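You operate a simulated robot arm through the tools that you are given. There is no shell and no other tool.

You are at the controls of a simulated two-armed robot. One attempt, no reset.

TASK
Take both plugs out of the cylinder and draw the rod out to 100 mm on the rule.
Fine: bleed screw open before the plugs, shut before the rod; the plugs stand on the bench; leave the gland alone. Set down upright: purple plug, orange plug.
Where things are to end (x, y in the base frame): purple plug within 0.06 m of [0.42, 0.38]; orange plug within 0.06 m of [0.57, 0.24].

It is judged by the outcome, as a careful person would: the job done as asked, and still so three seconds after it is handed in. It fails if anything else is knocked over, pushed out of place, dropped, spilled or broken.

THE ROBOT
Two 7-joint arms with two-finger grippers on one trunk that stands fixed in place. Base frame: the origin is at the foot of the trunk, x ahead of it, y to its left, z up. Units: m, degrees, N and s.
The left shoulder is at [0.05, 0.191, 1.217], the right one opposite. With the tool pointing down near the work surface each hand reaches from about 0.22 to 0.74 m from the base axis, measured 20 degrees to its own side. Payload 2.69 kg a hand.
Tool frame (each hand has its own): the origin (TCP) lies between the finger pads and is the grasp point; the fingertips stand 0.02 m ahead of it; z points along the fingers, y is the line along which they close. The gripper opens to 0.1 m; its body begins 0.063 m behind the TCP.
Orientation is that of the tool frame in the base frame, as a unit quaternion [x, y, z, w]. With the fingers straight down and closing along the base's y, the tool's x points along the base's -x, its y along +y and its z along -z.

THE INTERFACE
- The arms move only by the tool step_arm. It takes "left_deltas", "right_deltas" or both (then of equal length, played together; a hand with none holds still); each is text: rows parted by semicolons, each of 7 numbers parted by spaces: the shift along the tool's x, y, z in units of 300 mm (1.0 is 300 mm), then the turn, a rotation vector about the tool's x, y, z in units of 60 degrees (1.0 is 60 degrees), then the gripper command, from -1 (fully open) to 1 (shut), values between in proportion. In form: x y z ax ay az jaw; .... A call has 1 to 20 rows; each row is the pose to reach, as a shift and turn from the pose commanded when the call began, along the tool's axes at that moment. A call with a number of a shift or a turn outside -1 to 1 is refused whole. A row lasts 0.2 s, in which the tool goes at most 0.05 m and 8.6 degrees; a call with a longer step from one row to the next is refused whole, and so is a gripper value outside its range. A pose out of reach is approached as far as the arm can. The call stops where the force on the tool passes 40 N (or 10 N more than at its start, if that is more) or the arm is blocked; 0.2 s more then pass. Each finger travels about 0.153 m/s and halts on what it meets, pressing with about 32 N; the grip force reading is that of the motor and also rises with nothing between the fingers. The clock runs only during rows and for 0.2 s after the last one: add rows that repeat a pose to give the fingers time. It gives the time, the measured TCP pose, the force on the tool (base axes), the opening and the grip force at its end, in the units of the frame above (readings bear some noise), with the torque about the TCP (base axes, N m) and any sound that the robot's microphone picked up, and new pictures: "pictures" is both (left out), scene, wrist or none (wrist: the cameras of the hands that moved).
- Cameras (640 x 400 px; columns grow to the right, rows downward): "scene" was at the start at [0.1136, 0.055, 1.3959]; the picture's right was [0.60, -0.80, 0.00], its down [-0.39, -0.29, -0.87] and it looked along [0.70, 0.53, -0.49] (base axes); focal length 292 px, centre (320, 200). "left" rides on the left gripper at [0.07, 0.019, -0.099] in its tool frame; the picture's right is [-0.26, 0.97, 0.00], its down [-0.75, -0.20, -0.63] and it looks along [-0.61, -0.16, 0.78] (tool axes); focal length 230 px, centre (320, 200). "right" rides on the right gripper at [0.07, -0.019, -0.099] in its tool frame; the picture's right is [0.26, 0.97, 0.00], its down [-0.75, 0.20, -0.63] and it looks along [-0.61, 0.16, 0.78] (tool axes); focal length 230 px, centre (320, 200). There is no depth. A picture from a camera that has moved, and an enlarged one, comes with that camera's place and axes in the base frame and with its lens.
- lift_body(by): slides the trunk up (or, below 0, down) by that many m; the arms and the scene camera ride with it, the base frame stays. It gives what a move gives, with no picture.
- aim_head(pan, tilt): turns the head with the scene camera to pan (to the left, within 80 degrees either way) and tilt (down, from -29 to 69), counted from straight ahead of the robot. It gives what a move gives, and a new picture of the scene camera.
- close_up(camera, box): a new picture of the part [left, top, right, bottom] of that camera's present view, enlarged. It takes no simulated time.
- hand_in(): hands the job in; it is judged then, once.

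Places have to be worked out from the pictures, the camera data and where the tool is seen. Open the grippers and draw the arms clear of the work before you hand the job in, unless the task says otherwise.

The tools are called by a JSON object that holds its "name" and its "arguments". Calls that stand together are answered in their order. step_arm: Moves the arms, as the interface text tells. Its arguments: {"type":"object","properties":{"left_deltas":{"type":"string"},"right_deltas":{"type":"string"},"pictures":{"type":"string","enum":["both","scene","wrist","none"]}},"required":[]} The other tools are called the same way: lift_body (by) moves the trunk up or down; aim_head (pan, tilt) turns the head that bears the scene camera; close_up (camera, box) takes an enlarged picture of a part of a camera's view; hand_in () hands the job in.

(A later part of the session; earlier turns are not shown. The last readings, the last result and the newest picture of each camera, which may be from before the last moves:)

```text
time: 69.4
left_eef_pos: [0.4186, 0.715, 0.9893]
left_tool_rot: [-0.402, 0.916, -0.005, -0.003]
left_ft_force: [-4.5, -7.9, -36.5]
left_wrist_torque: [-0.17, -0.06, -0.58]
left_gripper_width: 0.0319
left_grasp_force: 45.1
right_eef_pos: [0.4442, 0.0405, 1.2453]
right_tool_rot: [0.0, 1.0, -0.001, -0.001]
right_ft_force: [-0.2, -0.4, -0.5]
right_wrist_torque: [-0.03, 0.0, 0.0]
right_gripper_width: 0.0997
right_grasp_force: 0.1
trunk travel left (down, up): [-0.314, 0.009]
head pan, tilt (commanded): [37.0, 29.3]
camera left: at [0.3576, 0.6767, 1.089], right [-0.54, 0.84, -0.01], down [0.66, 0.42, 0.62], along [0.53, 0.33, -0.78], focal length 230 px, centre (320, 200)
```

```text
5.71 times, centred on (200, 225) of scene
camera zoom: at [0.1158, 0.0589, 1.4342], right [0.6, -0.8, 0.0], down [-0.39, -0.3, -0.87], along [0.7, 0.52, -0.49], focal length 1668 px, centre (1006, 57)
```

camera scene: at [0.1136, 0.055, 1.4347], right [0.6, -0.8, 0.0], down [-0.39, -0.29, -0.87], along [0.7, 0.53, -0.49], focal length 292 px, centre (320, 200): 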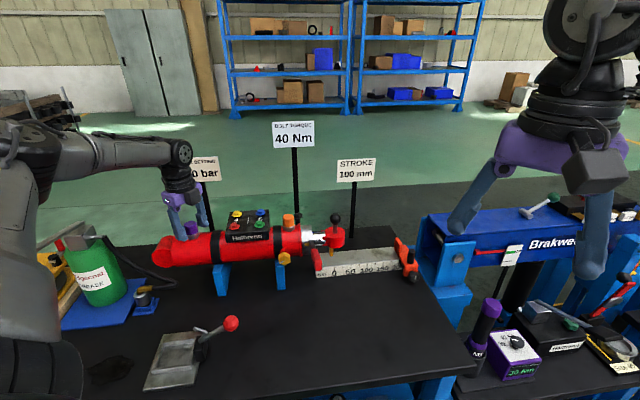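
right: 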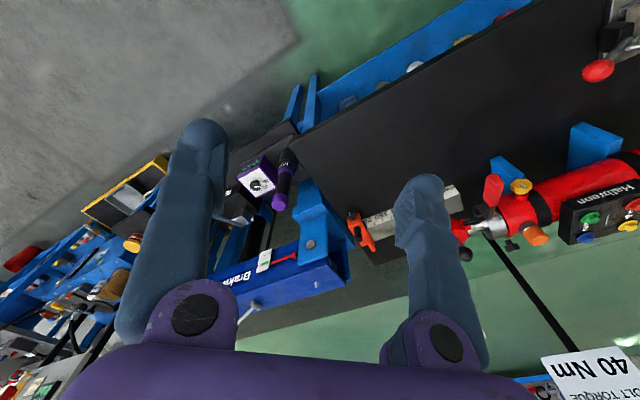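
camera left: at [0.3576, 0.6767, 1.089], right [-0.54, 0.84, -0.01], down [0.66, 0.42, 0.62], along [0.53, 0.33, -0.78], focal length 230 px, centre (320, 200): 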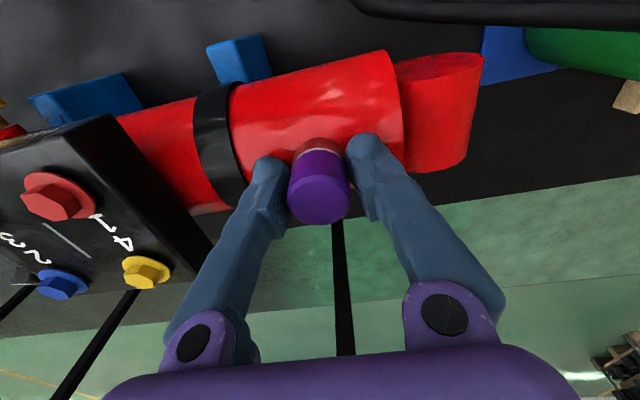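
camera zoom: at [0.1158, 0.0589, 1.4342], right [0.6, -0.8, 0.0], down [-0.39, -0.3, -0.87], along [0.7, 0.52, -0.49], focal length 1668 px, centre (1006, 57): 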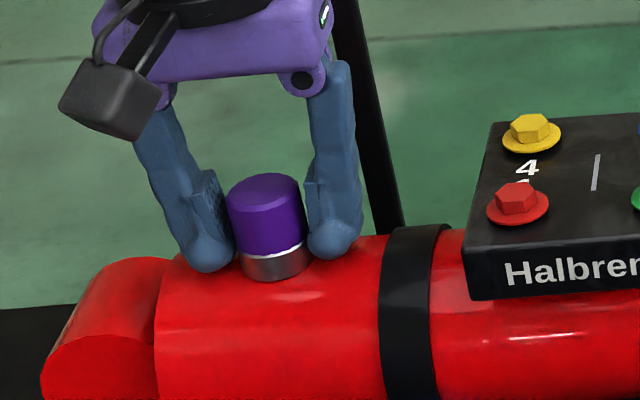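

The hand was pulling up with 36 N, which uses up the grip; facets suggest the cap turned only about half of that. I'll lower to take off the pull and turn slowly again with no lift.

{"name": "step_arm", "arguments": {"left_deltas": "0 0 0.01 0 0 0 1; 0 0 0.016 0 0 -0.02 1; 0 0 0.016 0 0 -0.04 1; 0 0 0.016 0 0 -0.06 1; 0 0 0.016 0 0 -0.08 1; 0 0 0.016 0 0 -0.1 1; 0 0 0.016 0 0 -0.12 1; 0 0 0.016 0 0 -0.14 1; 0 0 0.016 0 0 -0.16 1; 0 0 0.016 0 0 -0.18 1; 0 0 0.016 0 0 -0.2 1; 0 0 0.016 0 0 -0.22 1; 0 0 0.016 0 0 -0.24 1; 0 0 0.016 0 0 -0.26 1; 0 0 0.016 0 0 -0.28 1; 0 0 0.016 0 0 -0.3 1; 0 0 0.016 0 0 -0.32 1; 0 0 0.016 0 0 -0.34 1; 0 0 0.016 0 0 -0.36 1; 0 0 0.016 0 0 -0.38 1", "pictures": "wrist"}}

{"name": "close_up", "arguments": {"camera": "left", "box": [285, 175, 355, 230]}}

{"name": "close_up", "arguments": {"camera": "scene", "box": [160, 190, 240, 260]}}

```text
time: 73.6
left_eef_pos: [0.4158, 0.7135, 0.9886]
left_tool_rot: [-0.575, 0.818, -0.004, 0.0]
left_ft_force: [0.8, 17.3, 9.3]
left_wrist_torque: [0.25, 0.2, -0.84]
left_gripper_width: 0.0303
left_grasp_force: 32.1
right_eef_pos: [0.4426, 0.0387, 1.2457]
right_tool_rot: [0.0, 1.0, 0.0, 0.0]
right_ft_force: [0.0, 0.0, 0.0]
right_wrist_torque: [0.01, -0.01, 0.02]
right_gripper_width: 0.0996
right_grasp_force: 0.0
trunk travel left (down, up): [-0.314, 0.009]
head pan, tilt (commanded): [37.0, 29.3]
camera left: at [0.3758, 0.6543, 1.0882], right [-0.82, 0.57, -0.01], down [0.44, 0.64, 0.63], along [0.36, 0.51, -0.78], focal length 230 px, centre (320, 200)
```

left: 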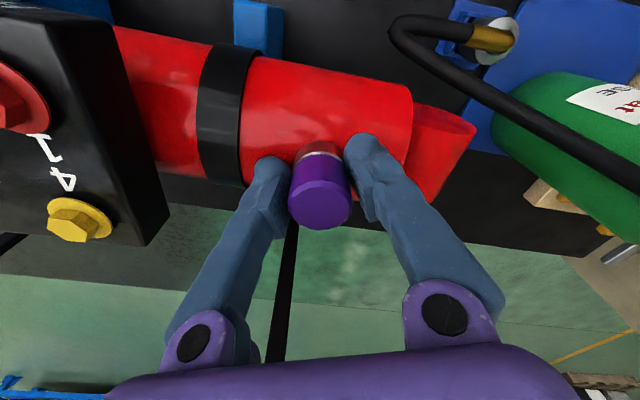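

```text
7.27 times, centred on (320, 202) of left
camera zoom: at [0.3758, 0.6543, 1.0882], right [-0.82, 0.57, -0.01], down [0.44, 0.64, 0.63], along [0.36, 0.51, -0.78], focal length 1673 px, centre (320, 182)
```

zoom: 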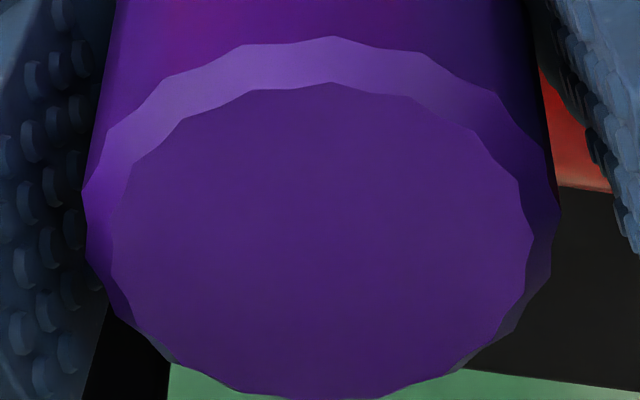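

```text
5.71 times, centred on (200, 225) of scene
camera zoom: at [0.113, 0.056, 1.4348], right [0.6, -0.8, 0.0], down [-0.39, -0.3, -0.87], along [0.7, 0.53, -0.49], focal length 1668 px, centre (1006, 57)
```

zoom: 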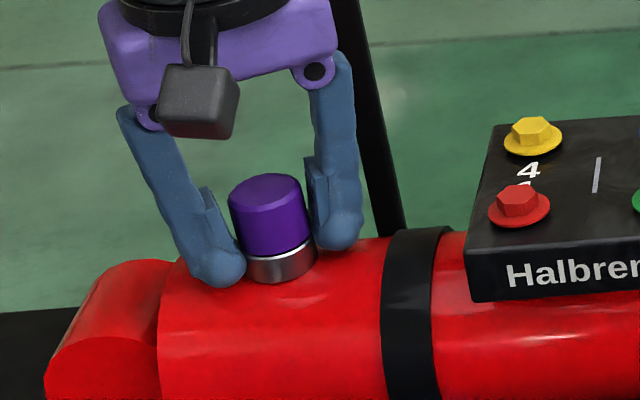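

A thin dark gap is opening under the cap and the hand is being pushed up by 9 N, so it's now turning and rising. I'll keep turning slowly with a small rise.

{"name": "step_arm", "arguments": {"left_deltas": "0 0 -0.001 0 0 -0.02 1; 0 0 -0.001 0 0 -0.04 1; 0 0 -0.001 0 0 -0.06 1; 0 0 -0.002 0 0 -0.08 1; 0 0 -0.002 0 0 -0.1 1; 0 0 -0.002 0 0 -0.12 1; 0 0 -0.003 0 0 -0.14 1; 0 0 -0.003 0 0 -0.16 1; 0 0 -0.003 0 0 -0.18 1; 0 0 -0.004 0 0 -0.2 1; 0 0 -0.004 0 0 -0.22 1; 0 0 -0.004 0 0 -0.24 1; 0 0 -0.005 0 0 -0.26 1; 0 0 -0.005 0 0 -0.28 1; 0 0 -0.005 0 0 -0.3 1; 0 0 -0.006 0 0 -0.32 1; 0 0 -0.006 0 0 -0.34 1; 0 0 -0.006 0 0 -0.36 1; 0 0 -0.007 0 0 -0.38 1; 0 0 -0.007 0 0 -0.4 1", "pictures": "wrist"}}

{"name": "close_up", "arguments": {"camera": "left", "box": [280, 130, 360, 230]}}

{"name": "close_up", "arguments": {"camera": "scene", "box": [160, 190, 240, 260]}}

```text
time: 77.8
left_eef_pos: [0.4172, 0.7126, 0.9877]
left_tool_rot: [0.733, -0.68, 0.003, 0.003]
left_ft_force: [-3.9, -4.1, -17.4]
left_wrist_torque: [-0.03, 0.01, -0.68]
left_gripper_width: 0.032
left_grasp_force: 44.9
right_eef_pos: [0.4442, 0.039, 1.2457]
right_tool_rot: [0.001, 1.0, -0.001, 0.001]
right_ft_force: [0.2, -0.1, 0.4]
right_wrist_torque: [0.0, -0.01, -0.01]
right_gripper_width: 0.0998
right_grasp_force: 0.1
trunk travel left (down, up): [-0.314, 0.009]
head pan, tilt (commanded): [37.0, 29.3]
camera left: at [0.4043, 0.6431, 1.0887], right [-0.98, 0.19, 0.0], down [0.14, 0.77, 0.62], along [0.12, 0.61, -0.78], focal length 230 px, centre (320, 200)
```

left: 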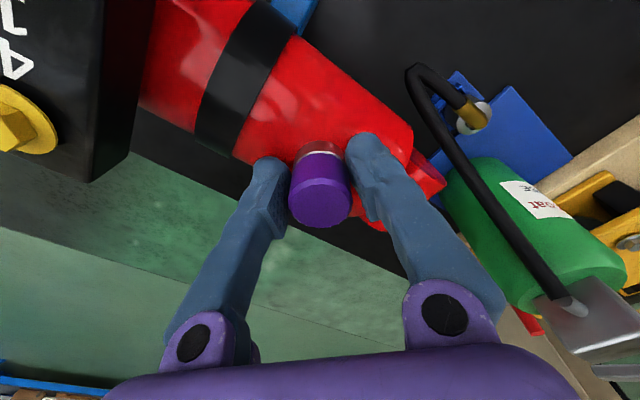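

```text
4.00 times, centred on (320, 180) of left
camera zoom: at [0.4043, 0.6431, 1.0887], right [-0.98, 0.19, 0.0], down [0.14, 0.77, 0.62], along [0.12, 0.61, -0.78], focal length 920 px, centre (320, 280)
```

zoom: 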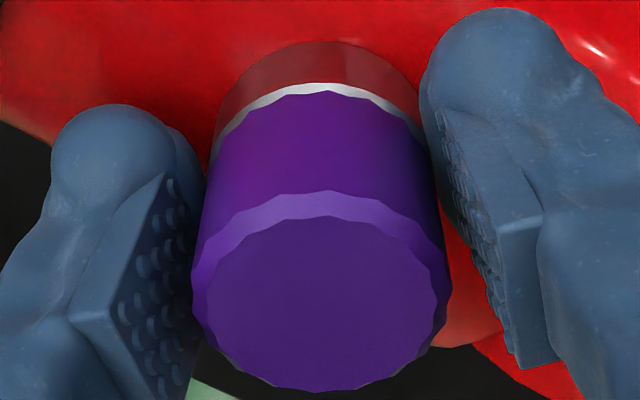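

```text
5.71 times, centred on (200, 225) of scene
camera zoom: at [0.1143, 0.0568, 1.4345], right [0.6, -0.8, 0.0], down [-0.39, -0.3, -0.87], along [0.7, 0.52, -0.49], focal length 1668 px, centre (1006, 57)
```

zoom: 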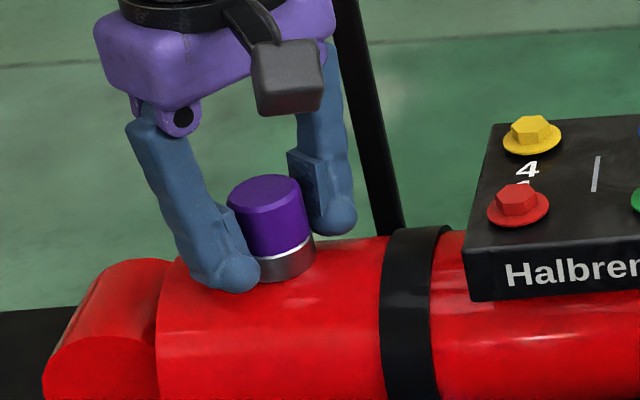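

The gap closed again and the grip is back on the cap's ridges, so the fingers ride over its flutes. I'll open, see how the plug sits, and test how far the wrist can go on in this direction so I can plan one long, well-seated turn.

{"name": "step_arm", "arguments": {"left_deltas": "0 0 0 0 0 0 0; 0 0 0 0 0 0 0; 0 0 0 0 0 -0.13 0; 0 0 0 0 0 -0.26 0; 0 0 0 0 0 -0.39 0; 0 0 0 0 0 -0.52 0; 0 0 0 0 0 -0.65 0; 0 0 0 0 0 -0.78 0; 0 0 0 0 0 -0.9 0; 0 0 0 0 0 -1 0", "pictures": "wrist"}}

{"name": "close_up", "arguments": {"camera": "left", "box": [270, 120, 370, 230]}}

{"name": "close_up", "arguments": {"camera": "scene", "box": [160, 190, 240, 260]}}

```text
time: 80.0
left_eef_pos: [0.4177, 0.7115, 0.9914]
left_tool_rot: [0.975, -0.222, 0.003, 0.004]
left_ft_force: [-0.7, -0.8, -0.7]
left_wrist_torque: [0.01, 0.03, 0.01]
left_gripper_width: 0.0502
left_grasp_force: 0.0
right_eef_pos: [0.4436, 0.0384, 1.2477]
right_tool_rot: [0.0, 1.0, 0.0, 0.001]
right_ft_force: [-0.3, 0.8, -0.7]
right_wrist_torque: [0.01, 0.01, -0.02]
right_gripper_width: 0.1
right_grasp_force: 0.0
trunk travel left (down, up): [-0.314, 0.009]
head pan, tilt (commanded): [37.0, 29.3]
camera left: at [0.4721, 0.6656, 1.0911], right [-0.65, -0.76, 0.0], down [-0.59, 0.51, 0.62], along [-0.48, 0.4, -0.78], focal length 230 px, centre (320, 200)
```

left: 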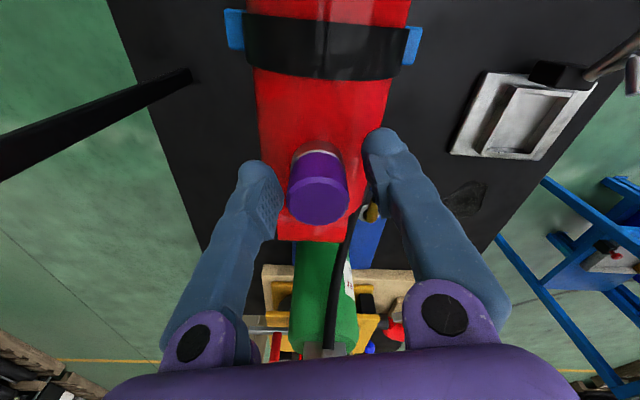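

```text
3.64 times, centred on (320, 175) of left
camera zoom: at [0.4721, 0.6656, 1.0911], right [-0.65, -0.76, 0.0], down [-0.59, 0.51, 0.62], along [-0.48, 0.4, -0.78], focal length 837 px, centre (320, 291)
```

zoom: 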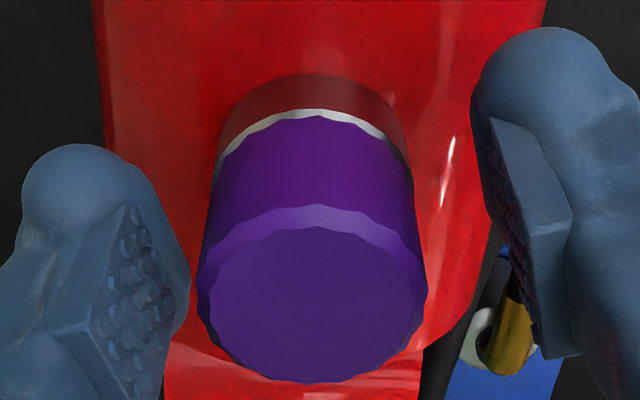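

```text
5.71 times, centred on (200, 225) of scene
camera zoom: at [0.1136, 0.055, 1.4347], right [0.6, -0.8, 0.0], down [-0.39, -0.29, -0.87], along [0.7, 0.53, -0.49], focal length 1668 px, centre (1006, 57)
```

zoom: 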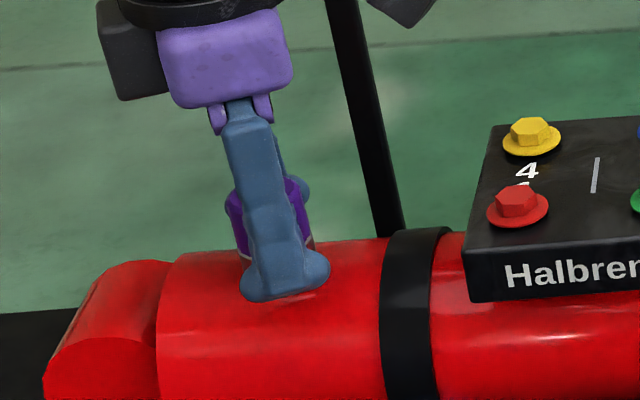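

Facet angles in the base frame never changed, so the plug hasn't turned at all. Measuring the cap, its lower edge is at z≈0.980, with the fixed port ring below that down to the cylinder. My fingers at 0.965 were clamping the ring along with the cap. I'll rise so only the cap is between the pads.

{"name": "step_arm", "arguments": {"left_deltas": "-0.001 -0.003 -0.02 0.0063 -0.0072 0 0; -0.002 -0.005 -0.04 0.0063 -0.0072 0 0; -0.002 -0.005 -0.04 0.0063 -0.0072 0 0", "pictures": "wrist"}}

{"name": "close_up", "arguments": {"camera": "left", "box": [260, 110, 380, 230]}}

{"name": "close_up", "arguments": {"camera": "scene", "box": [160, 190, 240, 260]}}

```text
time: 80.8
left_eef_pos: [0.4169, 0.7153, 1.0035]
left_tool_rot: [0.975, -0.223, -0.001, -0.002]
left_ft_force: [-0.2, -0.8, -0.5]
left_wrist_torque: [-0.02, 0.02, 0.01]
left_gripper_width: 0.0499
left_grasp_force: 0.1
right_eef_pos: [0.4435, 0.0368, 1.2463]
right_tool_rot: [0.001, 1.0, -0.001, 0.0]
right_ft_force: [0.3, 0.1, 0.1]
right_wrist_torque: [0.01, 0.04, 0.02]
right_gripper_width: 0.1001
right_grasp_force: 0.0
trunk travel left (down, up): [-0.314, 0.009]
head pan, tilt (commanded): [37.0, 29.3]
camera left: at [0.4726, 0.6665, 1.1025], right [-0.65, -0.76, 0.0], down [-0.59, 0.51, 0.63], along [-0.48, 0.41, -0.78], focal length 230 px, centre (320, 200)
```

left: 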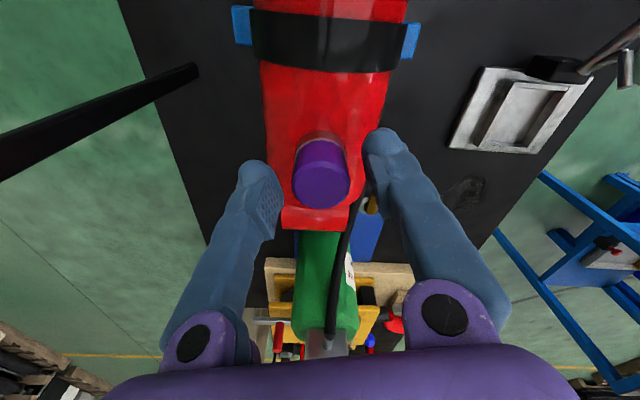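

```text
3.33 times, centred on (320, 170) of left
camera zoom: at [0.4726, 0.6665, 1.1025], right [-0.65, -0.76, 0.0], down [-0.59, 0.51, 0.63], along [-0.48, 0.41, -0.78], focal length 767 px, centre (320, 300)
```

zoom: 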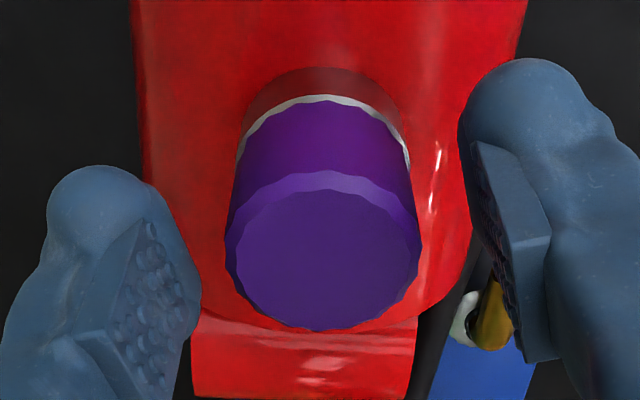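

```text
5.71 times, centred on (200, 225) of scene
camera zoom: at [0.1136, 0.055, 1.4347], right [0.6, -0.8, 0.0], down [-0.39, -0.29, -0.87], along [0.7, 0.53, -0.49], focal length 1668 px, centre (1006, 57)
```

zoom: 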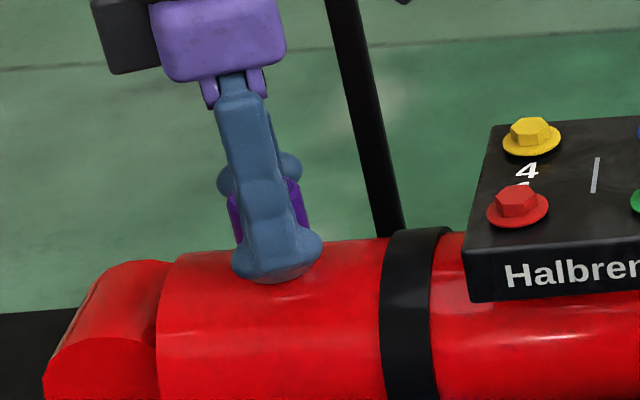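

Fingertips are now level with the cap only, at about z=0.983. Closing and then drawing straight up slowly.

{"name": "step_arm", "arguments": {"left_deltas": "0 0 0 0 0 0 0.3; 0 0 0 0 0 0 1; 0 0 0 0 0 0 1; 0 0 -0.004 0 0 0 1; 0 0 -0.01 0 0 0 1; 0 0 -0.017 0 0 0 1; 0 0 -0.024 0 0 0 1; 0 0 -0.03 0 0 0 1; 0 0 -0.03 0 0 0 1", "pictures": "wrist"}}

{"name": "close_up", "arguments": {"camera": "left", "box": [260, 110, 380, 230]}}

{"name": "close_up", "arguments": {"camera": "scene", "box": [160, 190, 240, 260]}}

```text
time: 82.8
left_eef_pos: [0.4172, 0.7143, 1.0094]
left_tool_rot: [0.975, -0.224, -0.003, 0.003]
left_ft_force: [-5.3, -16.6, -25.8]
left_wrist_torque: [-0.07, 0.07, 0.0]
left_gripper_width: 0.0302
left_grasp_force: 31.7
right_eef_pos: [0.4441, 0.0402, 1.2466]
right_tool_rot: [0.0, 1.0, 0.0, -0.001]
right_ft_force: [-0.6, 0.4, 0.2]
right_wrist_torque: [0.0, 0.03, -0.01]
right_gripper_width: 0.1001
right_grasp_force: 0.0
trunk travel left (down, up): [-0.314, 0.009]
head pan, tilt (commanded): [37.0, 29.3]
camera left: at [0.4725, 0.6669, 1.1087], right [-0.65, -0.76, 0.01], down [-0.58, 0.51, 0.63], along [-0.48, 0.41, -0.77], focal length 230 px, centre (320, 200)
```

left: 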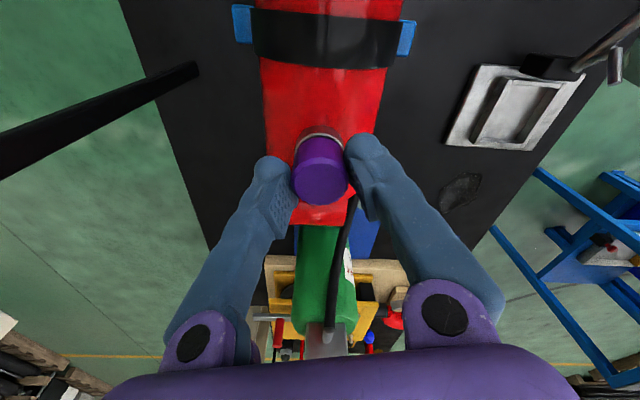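

```text
3.33 times, centred on (320, 170) of left
camera zoom: at [0.4725, 0.6669, 1.1087], right [-0.65, -0.76, 0.01], down [-0.58, 0.51, 0.63], along [-0.48, 0.41, -0.77], focal length 767 px, centre (320, 300)
```

zoom: 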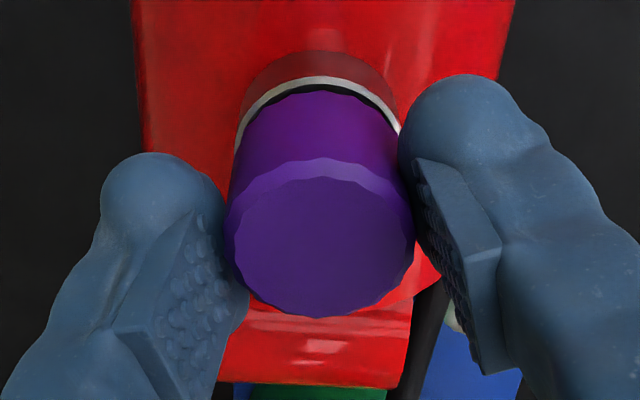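

```text
5.71 times, centred on (200, 225) of scene
camera zoom: at [0.1149, 0.0561, 1.4344], right [0.6, -0.8, 0.0], down [-0.39, -0.3, -0.87], along [0.7, 0.53, -0.49], focal length 1668 px, centre (1006, 57)
```

zoom: 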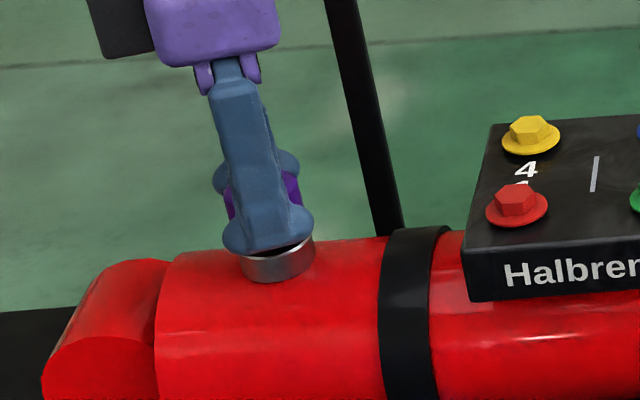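

The cap is lifting: a gap has opened above the ring at only 26 N. The side force of about 17 N shows I'm slightly off axis, so I'll correct that and keep drawing up slowly.

{"name": "step_arm", "arguments": {"left_deltas": "0.001 0.0083 0 0 0 0 1; 0.001 0.0083 -0.004 0 0 0 1; 0.001 0.0083 -0.008 0 0 0 1; 0.001 0.0083 -0.012 0 0 0 1; 0.001 0.0083 -0.016 0 0 0 1; 0.001 0.0083 -0.02 0 0 0 1; 0.001 0.0083 -0.024 0 0 0 1", "pictures": "wrist"}}

{"name": "close_up", "arguments": {"camera": "left", "box": [260, 110, 380, 230]}}

{"name": "close_up", "arguments": {"camera": "scene", "box": [160, 190, 240, 260]}}

```text
time: 84.4
left_eef_pos: [0.4177, 0.7148, 1.0173]
left_tool_rot: [0.975, -0.222, 0.0, 0.001]
left_ft_force: [-1.4, -1.0, -25.2]
left_wrist_torque: [0.0, -0.01, 0.03]
left_gripper_width: 0.0303
left_grasp_force: 31.9
right_eef_pos: [0.4459, 0.0409, 1.2453]
right_tool_rot: [0.001, 1.0, -0.003, -0.002]
right_ft_force: [0.7, -0.3, 0.2]
right_wrist_torque: [-0.01, 0.02, 0.02]
right_gripper_width: 0.0999
right_grasp_force: 0.0
trunk travel left (down, up): [-0.314, 0.009]
head pan, tilt (commanded): [37.0, 29.3]
camera left: at [0.4724, 0.6666, 1.1156], right [-0.65, -0.76, 0.0], down [-0.59, 0.51, 0.63], along [-0.48, 0.41, -0.78], focal length 230 px, centre (320, 200)
```

left: 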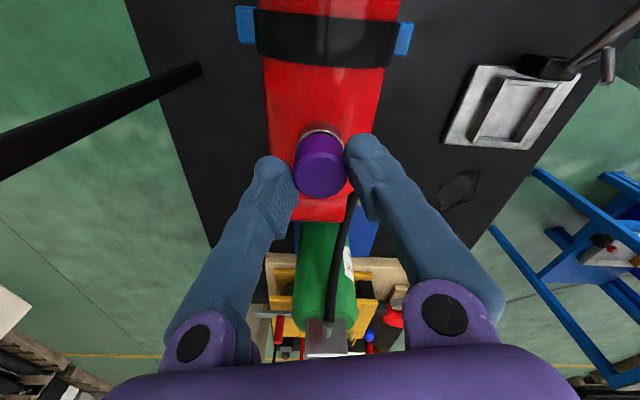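

```text
3.33 times, centred on (320, 170) of left
camera zoom: at [0.4724, 0.6666, 1.1156], right [-0.65, -0.76, 0.0], down [-0.59, 0.51, 0.63], along [-0.48, 0.41, -0.78], focal length 767 px, centre (320, 300)
```

zoom: 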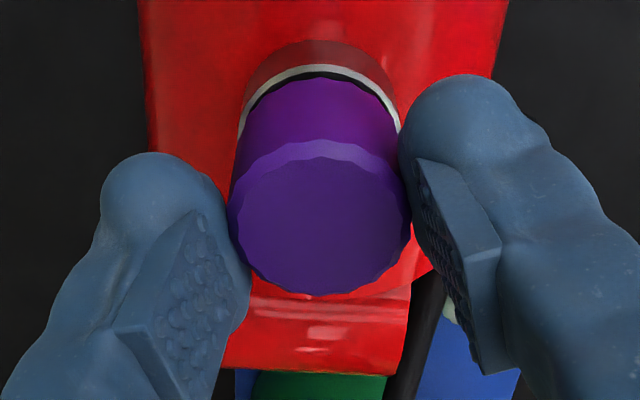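

```text
5.71 times, centred on (200, 225) of scene
camera zoom: at [0.1154, 0.0583, 1.4343], right [0.6, -0.8, 0.0], down [-0.39, -0.3, -0.87], along [0.7, 0.52, -0.49], focal length 1668 px, centre (1006, 57)
```

zoom: 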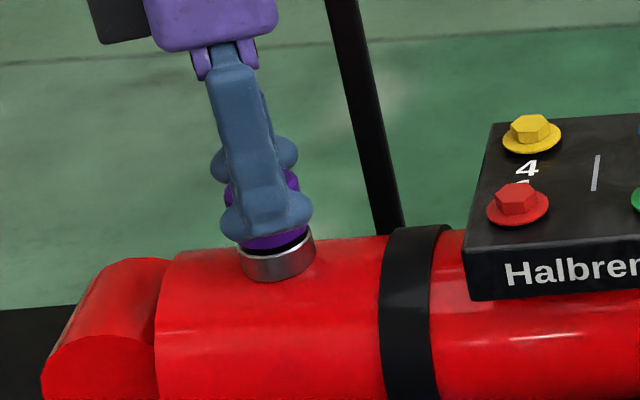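

The side load is gone, but the hand is sliding up the cap at 25 N, with the plug lifted only about 3–4 mm. I'll reopen, drop back to z≈1.002, grip only the cap, and now try turning it.

{"name": "step_arm", "arguments": {"left_deltas": "0 0 0 0 0 0 0.2; 0 0 0 0 0 0 0; 0 0 0.03 0 0 0 0; 0 0 0.057 0 0 0 0; 0 0 0.057 0 0 0 0", "pictures": "wrist"}}

{"name": "close_up", "arguments": {"camera": "left", "box": [260, 110, 380, 230]}}

```text
time: 85.6
left_eef_pos: [0.4178, 0.7117, 1.002]
left_tool_rot: [0.975, -0.223, 0.001, -0.001]
left_ft_force: [0.2, -0.1, -0.7]
left_wrist_torque: [0.02, 0.0, -0.02]
left_gripper_width: 0.0501
left_grasp_force: 0.1
right_eef_pos: [0.4423, 0.039, 1.2462]
right_tool_rot: [0.0, 1.0, 0.0, -0.001]
right_ft_force: [0.4, 0.2, 0.6]
right_wrist_torque: [0.0, 0.01, -0.01]
right_gripper_width: 0.1002
right_grasp_force: 0.0
trunk travel left (down, up): [-0.314, 0.009]
head pan, tilt (commanded): [37.0, 29.3]
camera left: at [0.472, 0.6637, 1.1013], right [-0.65, -0.76, 0.0], down [-0.59, 0.51, 0.63], along [-0.48, 0.41, -0.78], focal length 230 px, centre (320, 200)
```

left: 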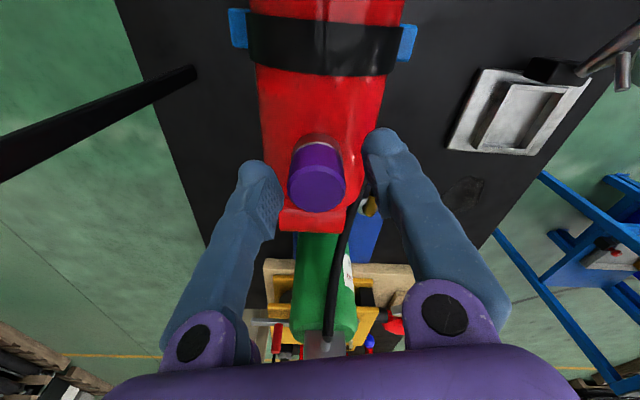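

```text
3.33 times, centred on (320, 170) of left
camera zoom: at [0.472, 0.6637, 1.1013], right [-0.65, -0.76, 0.0], down [-0.59, 0.51, 0.63], along [-0.48, 0.41, -0.78], focal length 767 px, centre (320, 300)
```

zoom: 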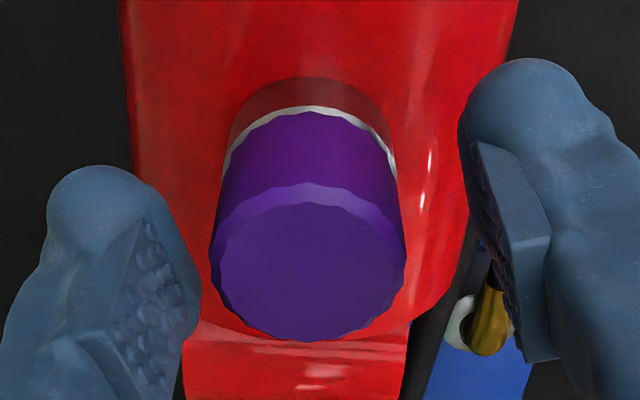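

The plug sits back down when let go. I'll wind the open hand back again for a long counter-clockwise turn, this time gripping only the cap.

{"name": "step_arm", "arguments": {"left_deltas": "-0.003 -0.007 -0.003 0 0 0.13 0; -0.003 -0.007 -0.003 0 0 0.26 0; -0.003 -0.007 -0.003 0 0 0.39 0; -0.003 -0.007 -0.003 0 0 0.52 0; -0.003 -0.007 -0.003 0 0 0.65 0; -0.003 -0.007 -0.003 0 0 0.78 0; -0.003 -0.007 -0.003 0 0 0.9 0; -0.003 -0.007 -0.003 0 0 1 0", "pictures": "none"}}

{"name": "step_arm", "arguments": {"left_deltas": "0 0 0 0 0 0.13 0; 0 0 0 0 0 0.26 0; 0 0 0 0 0 0.39 0; 0 0 0 0 0 0.52 0; 0 0 0 0 0 0.65 0; 0 0 0 0 0 0.78 0; 0 0 0 0 0 0.9 0; 0 0 0 0 0 1 0", "pictures": "none"}}

{"name": "step_arm", "arguments": {"left_deltas": "0 0 0 0 0 0.13 0; 0 0 0 0 0 0.26 0; 0 0 0 0 0 0.39 0; 0 0 0 0 0 0.52 0; 0 0 0 0 0 0.65 0; 0 0 0 0 0 0.78 0; 0 0 0 0 0 0.9 0; 0 0 0 0 0 1 0", "pictures": "none"}}

{"name": "step_arm", "arguments": {"left_deltas": "0 0 0 0 0 0.13 0; 0 0 0 0 0 0.26 0; 0 0 0 0 0 0.39 0; 0 0 0 0 0 0.52 0; 0 0 0 0 0 0.65 0; 0 0 0 0 0 0.78 0; 0 0 0 0 0 0.9 0", "pictures": "wrist"}}

```text
time: 87.4
left_eef_pos: [0.4178, 0.7146, 1.0029]
left_tool_rot: [0.731, -0.682, 0.0, -0.001]
left_ft_force: [0.0, 0.0, 0.5]
left_wrist_torque: [-0.02, 0.02, -0.01]
left_gripper_width: 0.0499
left_grasp_force: 0.0
right_eef_pos: [0.4428, 0.0386, 1.2479]
right_tool_rot: [0.0, 1.0, 0.0, 0.0]
right_ft_force: [0.2, -0.1, 0.2]
right_wrist_torque: [0.02, -0.03, 0.02]
right_gripper_width: 0.0999
right_grasp_force: 0.1
trunk travel left (down, up): [-0.314, 0.009]
head pan, tilt (commanded): [37.0, 29.3]
```

```text
time: 89.2
left_eef_pos: [0.4177, 0.7143, 1.0031]
left_tool_rot: [-0.292, 0.956, 0.0, 0.0]
left_ft_force: [-0.3, 0.3, -0.2]
left_wrist_torque: [0.01, -0.02, 0.01]
left_gripper_width: 0.0501
left_grasp_force: 0.0
right_eef_pos: [0.4429, 0.0374, 1.246]
right_tool_rot: [0.0, 1.0, 0.0, 0.0]
right_ft_force: [0.4, 1.1, -0.7]
right_wrist_torque: [0.01, 0.04, -0.01]
right_gripper_width: 0.0999
right_grasp_force: 0.1
trunk travel left (down, up): [-0.314, 0.009]
head pan, tilt (commanded): [37.0, 29.3]
```

```text
time: 91.0
left_eef_pos: [0.4159, 0.7159, 1.0022]
left_tool_rot: [0.224, 0.975, 0.001, -0.001]
left_ft_force: [0.5, 0.7, -0.1]
left_wrist_torque: [0.01, 0.06, -0.04]
left_gripper_width: 0.0499
left_grasp_force: 0.0
right_eef_pos: [0.4434, 0.0385, 1.2471]
right_tool_rot: [-0.001, 1.0, 0.0, -0.001]
right_ft_force: [-0.4, 0.0, -0.8]
right_wrist_torque: [0.01, 0.0, -0.02]
right_gripper_width: 0.1
right_grasp_force: 0.0
trunk travel left (down, up): [-0.314, 0.009]
head pan, tilt (commanded): [37.0, 29.3]
```

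```text
time: 92.6
left_eef_pos: [0.4167, 0.714, 1.0021]
left_tool_rot: [0.643, 0.766, 0.0, -0.001]
left_ft_force: [-0.4, 0.0, -0.3]
left_wrist_torque: [-0.02, 0.0, -0.01]
left_gripper_width: 0.05
left_grasp_force: 0.0
right_eef_pos: [0.4428, 0.0375, 1.246]
right_tool_rot: [0.0, 1.0, 0.0, 0.0]
right_ft_force: [-0.3, -0.7, 0.0]
right_wrist_torque: [0.0, 0.01, 0.01]
right_gripper_width: 0.1
right_grasp_force: 0.1
trunk travel left (down, up): [-0.314, 0.009]
head pan, tilt (commanded): [37.0, 29.3]
camera left: at [0.4234, 0.7859, 1.1018], right [1.0, -0.09, 0.0], down [-0.07, -0.77, 0.63], along [-0.05, -0.63, -0.78], focal length 230 px, centre (320, 200)
```

left: 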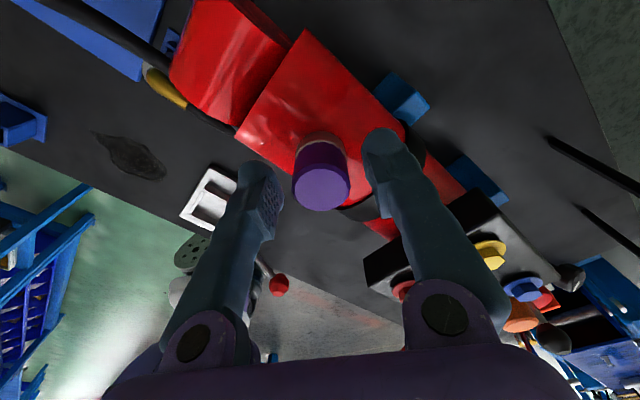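

Level and centred, fingers on the cap alone. Closing and turning counter-clockwise 40° at a moderate rate, with no lift.

{"name": "step_arm", "arguments": {"left_deltas": "0 0 0 0 0 0 0.3; 0 0 0 0 0 0 1; 0 0 0 0 0 0 1; 0 0 0 0 0 -0.05 1; 0 0 0 0 0 -0.1 1; 0 0 0 0 0 -0.15 1; 0 0 0 0 0 -0.2 1; 0 0 0 0 0 -0.25 1; 0 0 0 0 0 -0.3 1; 0 0 0 0 0 -0.35 1; 0 0 0 0 0 -0.4 1; 0 0 0 0 0 -0.45 1; 0 0 0 0 0 -0.5 1; 0 0 0 0 0 -0.55 1; 0 0 0 0 0 -0.6 1; 0 0 0 0 0 -0.65 1", "pictures": "wrist"}}

{"name": "close_up", "arguments": {"camera": "left", "box": [260, 110, 380, 230]}}

{"name": "close_up", "arguments": {"camera": "scene", "box": [160, 190, 240, 260]}}

```text
time: 96.0
left_eef_pos: [0.4167, 0.7151, 1.0025]
left_tool_rot: [0.348, 0.938, 0.0, -0.001]
left_ft_force: [-2.0, 6.9, -0.3]
left_wrist_torque: [0.12, 0.08, 0.04]
left_gripper_width: 0.0306
left_grasp_force: 31.8
right_eef_pos: [0.4431, 0.0384, 1.2466]
right_tool_rot: [0.0, 1.0, 0.0, 0.0]
right_ft_force: [-1.4, -0.1, -0.2]
right_wrist_torque: [0.0, 0.02, -0.02]
right_gripper_width: 0.1001
right_grasp_force: 0.0
trunk travel left (down, up): [-0.314, 0.009]
head pan, tilt (commanded): [37.0, 29.3]
camera left: at [0.3764, 0.7734, 1.1021], right [0.83, 0.56, 0.0], down [0.44, -0.64, 0.63], along [0.35, -0.52, -0.78], focal length 230 px, centre (320, 200)
```

left: 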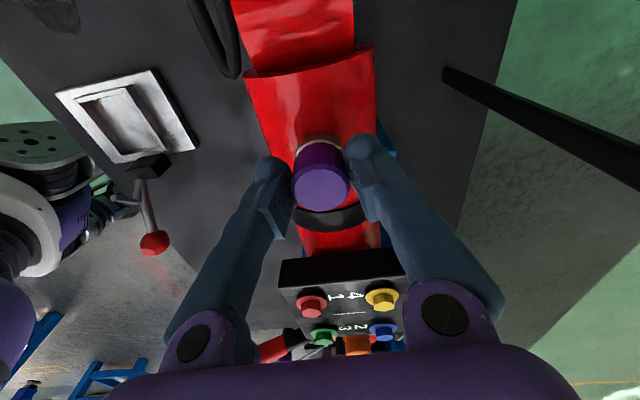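

```text
3.33 times, centred on (320, 170) of left
camera zoom: at [0.3764, 0.7734, 1.1021], right [0.83, 0.56, 0.0], down [0.44, -0.64, 0.63], along [0.35, -0.52, -0.78], focal length 767 px, centre (320, 300)
```

zoom: 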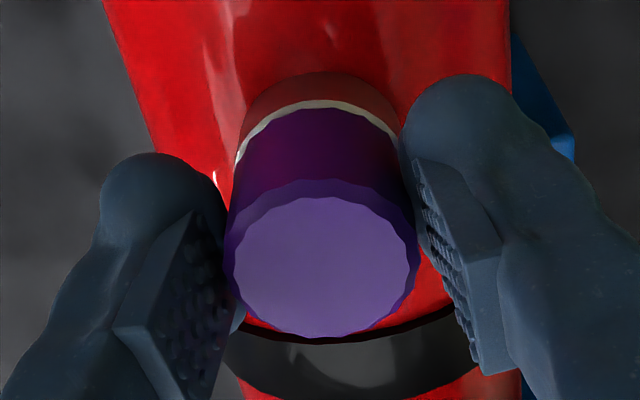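

```text
5.71 times, centred on (200, 225) of scene
camera zoom: at [0.1133, 0.0558, 1.4347], right [0.6, -0.8, 0.0], down [-0.39, -0.3, -0.87], along [0.7, 0.53, -0.49], focal length 1668 px, centre (1006, 57)
```

zoom: 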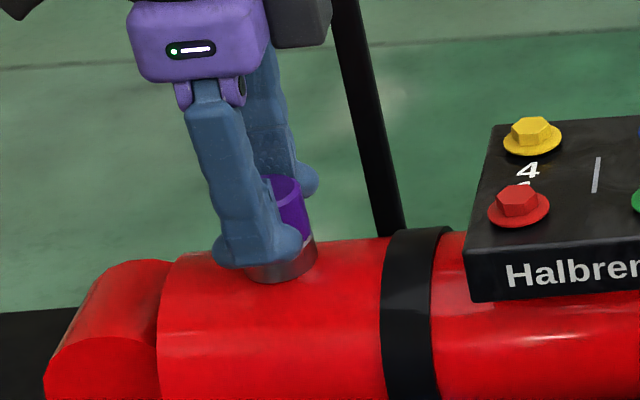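

Gripping only the cap, it turns freely with almost no torque. I'll turn another 60° with a slight upward bias and see whether it comes free.

{"name": "step_arm", "arguments": {"left_deltas": "0 0 -0.003 0 0 -0.08 1; 0 0 -0.005 0 0 -0.16 1; 0 0 -0.005 0 0 -0.24 1; 0 0 -0.005 0 0 -0.32 1; 0 0 -0.005 0 0 -0.4 1; 0 0 -0.005 0 0 -0.48 1; 0 0 -0.005 0 0 -0.56 1; 0 0 -0.005 0 0 -0.64 1; 0 0 -0.005 0 0 -0.72 1; 0 0 -0.005 0 0 -0.8 1; 0 0 -0.005 0 0 -0.88 1; 0 0 -0.005 0 0 -0.96 1; 0 0 -0.005 0 0 -0.96 1", "pictures": "wrist"}}

{"name": "close_up", "arguments": {"camera": "left", "box": [260, 110, 380, 230]}}

{"name": "close_up", "arguments": {"camera": "scene", "box": [160, 190, 240, 260]}}

```text
time: 98.8
left_eef_pos: [0.4154, 0.7134, 1.0043]
left_tool_rot: [-0.146, 0.989, 0.0, 0.0]
left_ft_force: [-3.3, -5.4, -3.4]
left_wrist_torque: [-0.15, 0.13, 0.0]
left_gripper_width: 0.0303
left_grasp_force: 32.1
right_eef_pos: [0.4433, 0.0388, 1.2468]
right_tool_rot: [-0.001, 1.0, -0.001, 0.0]
right_ft_force: [-0.1, 0.5, 0.2]
right_wrist_torque: [-0.01, -0.01, -0.01]
right_gripper_width: 0.0999
right_grasp_force: 0.0
trunk travel left (down, up): [-0.314, 0.009]
head pan, tilt (commanded): [37.0, 29.3]
camera left: at [0.3449, 0.7109, 1.1039], right [-0.03, 1.0, 0.0], down [0.78, 0.03, 0.63], along [0.63, 0.02, -0.78], focal length 230 px, centre (320, 200)
```

left: 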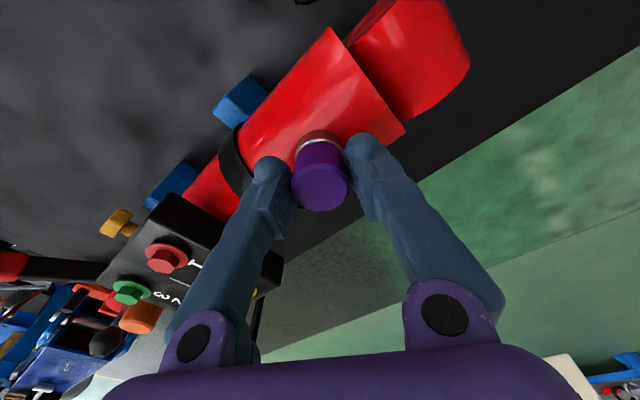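

```text
3.33 times, centred on (320, 170) of left
camera zoom: at [0.3449, 0.7109, 1.1039], right [-0.03, 1.0, 0.0], down [0.78, 0.03, 0.63], along [0.63, 0.02, -0.78], focal length 767 px, centre (320, 300)
```

zoom: 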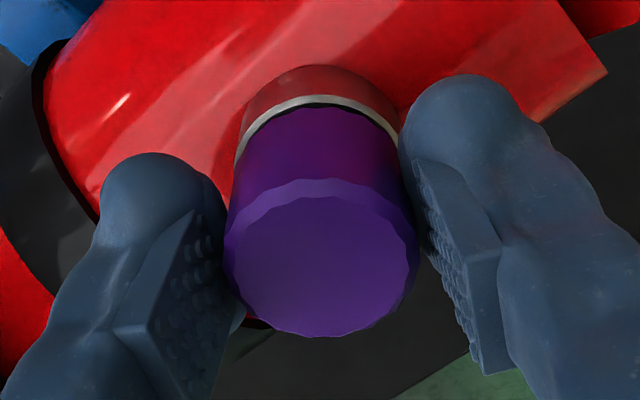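

```text
5.71 times, centred on (200, 225) of scene
camera zoom: at [0.1135, 0.0548, 1.4347], right [0.6, -0.8, 0.0], down [-0.39, -0.29, -0.87], along [0.7, 0.53, -0.49], focal length 1668 px, centre (1006, 57)
```

zoom: 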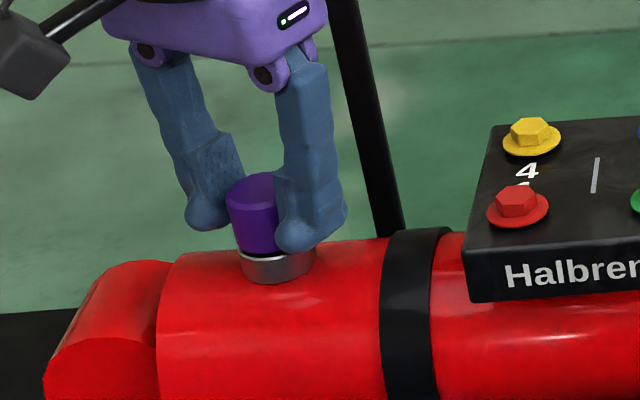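

The cap has turned nearly 100° freely and is rising with the hand at only 3 N. Now a slow upward draw of 12 mm.

{"name": "step_arm", "arguments": {"left_deltas": "0 0 -0.004 0 0 0 1; 0 0 -0.008 0 0 0 1; 0 0 -0.012 0 0 0 1; 0 0 -0.016 0 0 0 1; 0 0 -0.02 0 0 0 1; 0 0 -0.025 0 0 0 1; 0 0 -0.03 0 0 0 1; 0 0 -0.035 0 0 0 1; 0 0 -0.04 0 0 0 1", "pictures": "wrist"}}

{"name": "close_up", "arguments": {"camera": "left", "box": [260, 110, 380, 230]}}

{"name": "close_up", "arguments": {"camera": "scene", "box": [160, 190, 240, 260]}}

```text
time: 100.8
left_eef_pos: [0.4182, 0.7149, 1.0133]
left_tool_rot: [-0.144, 0.99, 0.0, -0.001]
left_ft_force: [1.7, -15.5, -25.3]
left_wrist_torque: [-0.03, -0.07, 0.01]
left_gripper_width: 0.0302
left_grasp_force: 32.0
right_eef_pos: [0.4448, 0.0393, 1.2449]
right_tool_rot: [0.001, 1.0, -0.001, -0.001]
right_ft_force: [0.4, -0.5, -0.2]
right_wrist_torque: [-0.04, 0.0, 0.02]
right_gripper_width: 0.0999
right_grasp_force: 0.1
trunk travel left (down, up): [-0.314, 0.009]
head pan, tilt (commanded): [37.0, 29.3]
camera left: at [0.3468, 0.7118, 1.1141], right [-0.03, 1.0, 0.0], down [0.78, 0.02, 0.63], along [0.63, 0.02, -0.78], focal length 230 px, centre (320, 200)
```

left: 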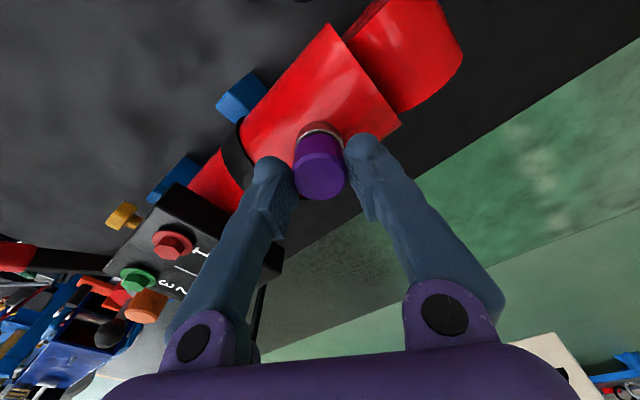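

```text
3.33 times, centred on (320, 170) of left
camera zoom: at [0.3468, 0.7118, 1.1141], right [-0.03, 1.0, 0.0], down [0.78, 0.02, 0.63], along [0.63, 0.02, -0.78], focal length 767 px, centre (320, 300)
```

zoom: 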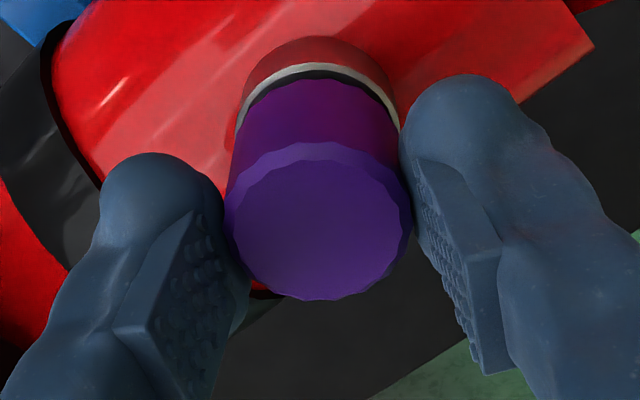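

```text
5.71 times, centred on (200, 225) of scene
camera zoom: at [0.1159, 0.0564, 1.4344], right [0.6, -0.8, 0.0], down [-0.39, -0.3, -0.87], along [0.7, 0.52, -0.49], focal length 1668 px, centre (1006, 57)
```

zoom: 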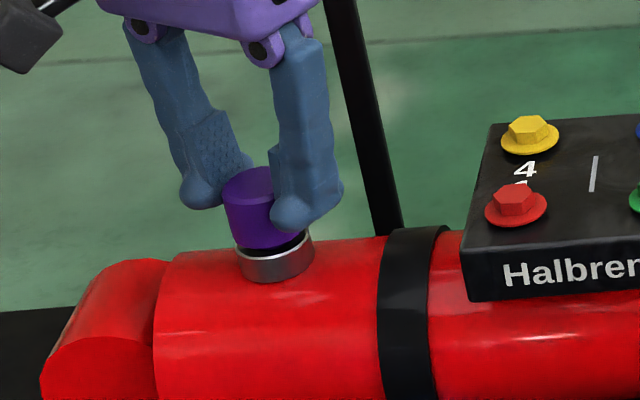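

The lift stops at about 4 mm and 25 N, like a thread engaged softly: each turn should let it rise a little. I'll open, check whether it keeps its height, and regrip lower for more turning.

{"name": "step_arm", "arguments": {"left_deltas": "0 0 0 0 0 0 0.2; 0 0 0 0 0 0 0.1; 0 0 0.02 0 0 0 0.1; 0 0 0.038 0 0 0 0.1; 0 0 0.038 0 0 0 0.1", "pictures": "wrist"}}

{"name": "close_up", "arguments": {"camera": "left", "box": [275, 110, 365, 220]}}

{"name": "close_up", "arguments": {"camera": "scene", "box": [180, 200, 220, 250]}}

```text
time: 102.0
left_eef_pos: [0.4173, 0.7128, 1.0059]
left_tool_rot: [-0.146, 0.989, 0.001, 0.0]
left_ft_force: [0.1, -0.4, -0.2]
left_wrist_torque: [-0.01, 0.01, 0.01]
left_gripper_width: 0.045
left_grasp_force: 0.0
right_eef_pos: [0.4432, 0.0374, 1.2462]
right_tool_rot: [0.0, 1.0, 0.0, 0.0]
right_ft_force: [-0.1, 0.4, 0.0]
right_wrist_torque: [-0.02, -0.02, -0.05]
right_gripper_width: 0.1
right_grasp_force: 0.1
trunk travel left (down, up): [-0.314, 0.009]
head pan, tilt (commanded): [37.0, 29.3]
camera left: at [0.3447, 0.7105, 1.1046], right [-0.03, 1.0, 0.0], down [0.78, 0.02, 0.63], along [0.63, 0.02, -0.78], focal length 230 px, centre (320, 200)
```

left: 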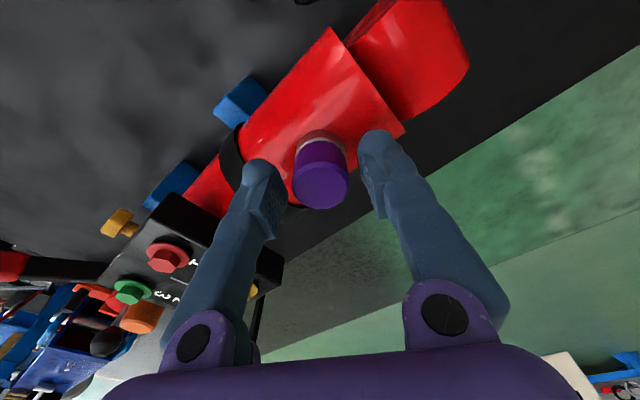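

```text
3.64 times, centred on (320, 165) of left
camera zoom: at [0.3447, 0.7105, 1.1046], right [-0.03, 1.0, 0.0], down [0.78, 0.02, 0.63], along [0.63, 0.02, -0.78], focal length 837 px, centre (320, 327)
```

zoom: 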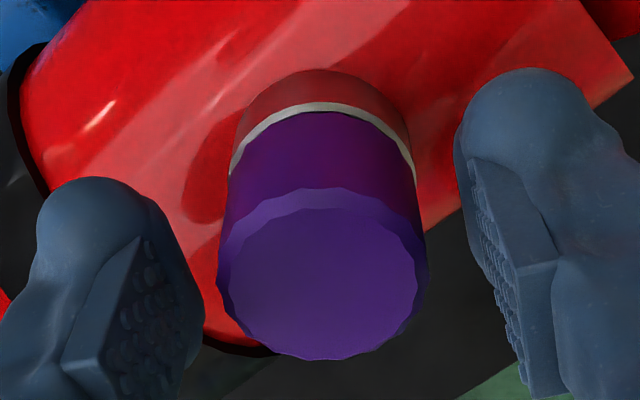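

```text
8.00 times, centred on (200, 225) of scene
camera zoom: at [0.1135, 0.0548, 1.4348], right [0.6, -0.8, 0.0], down [-0.39, -0.29, -0.87], along [0.7, 0.53, -0.49], focal length 2336 px, centre (1280, 0)
```

zoom: 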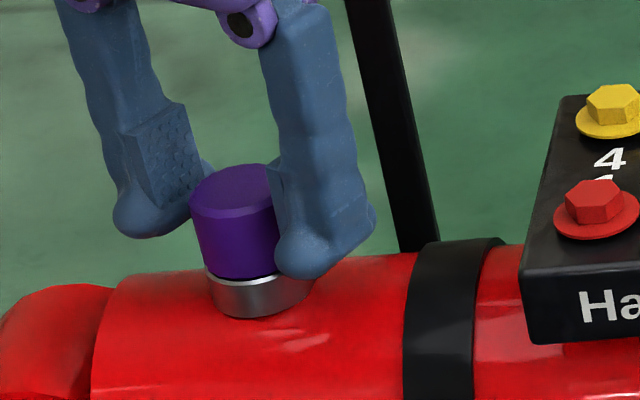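

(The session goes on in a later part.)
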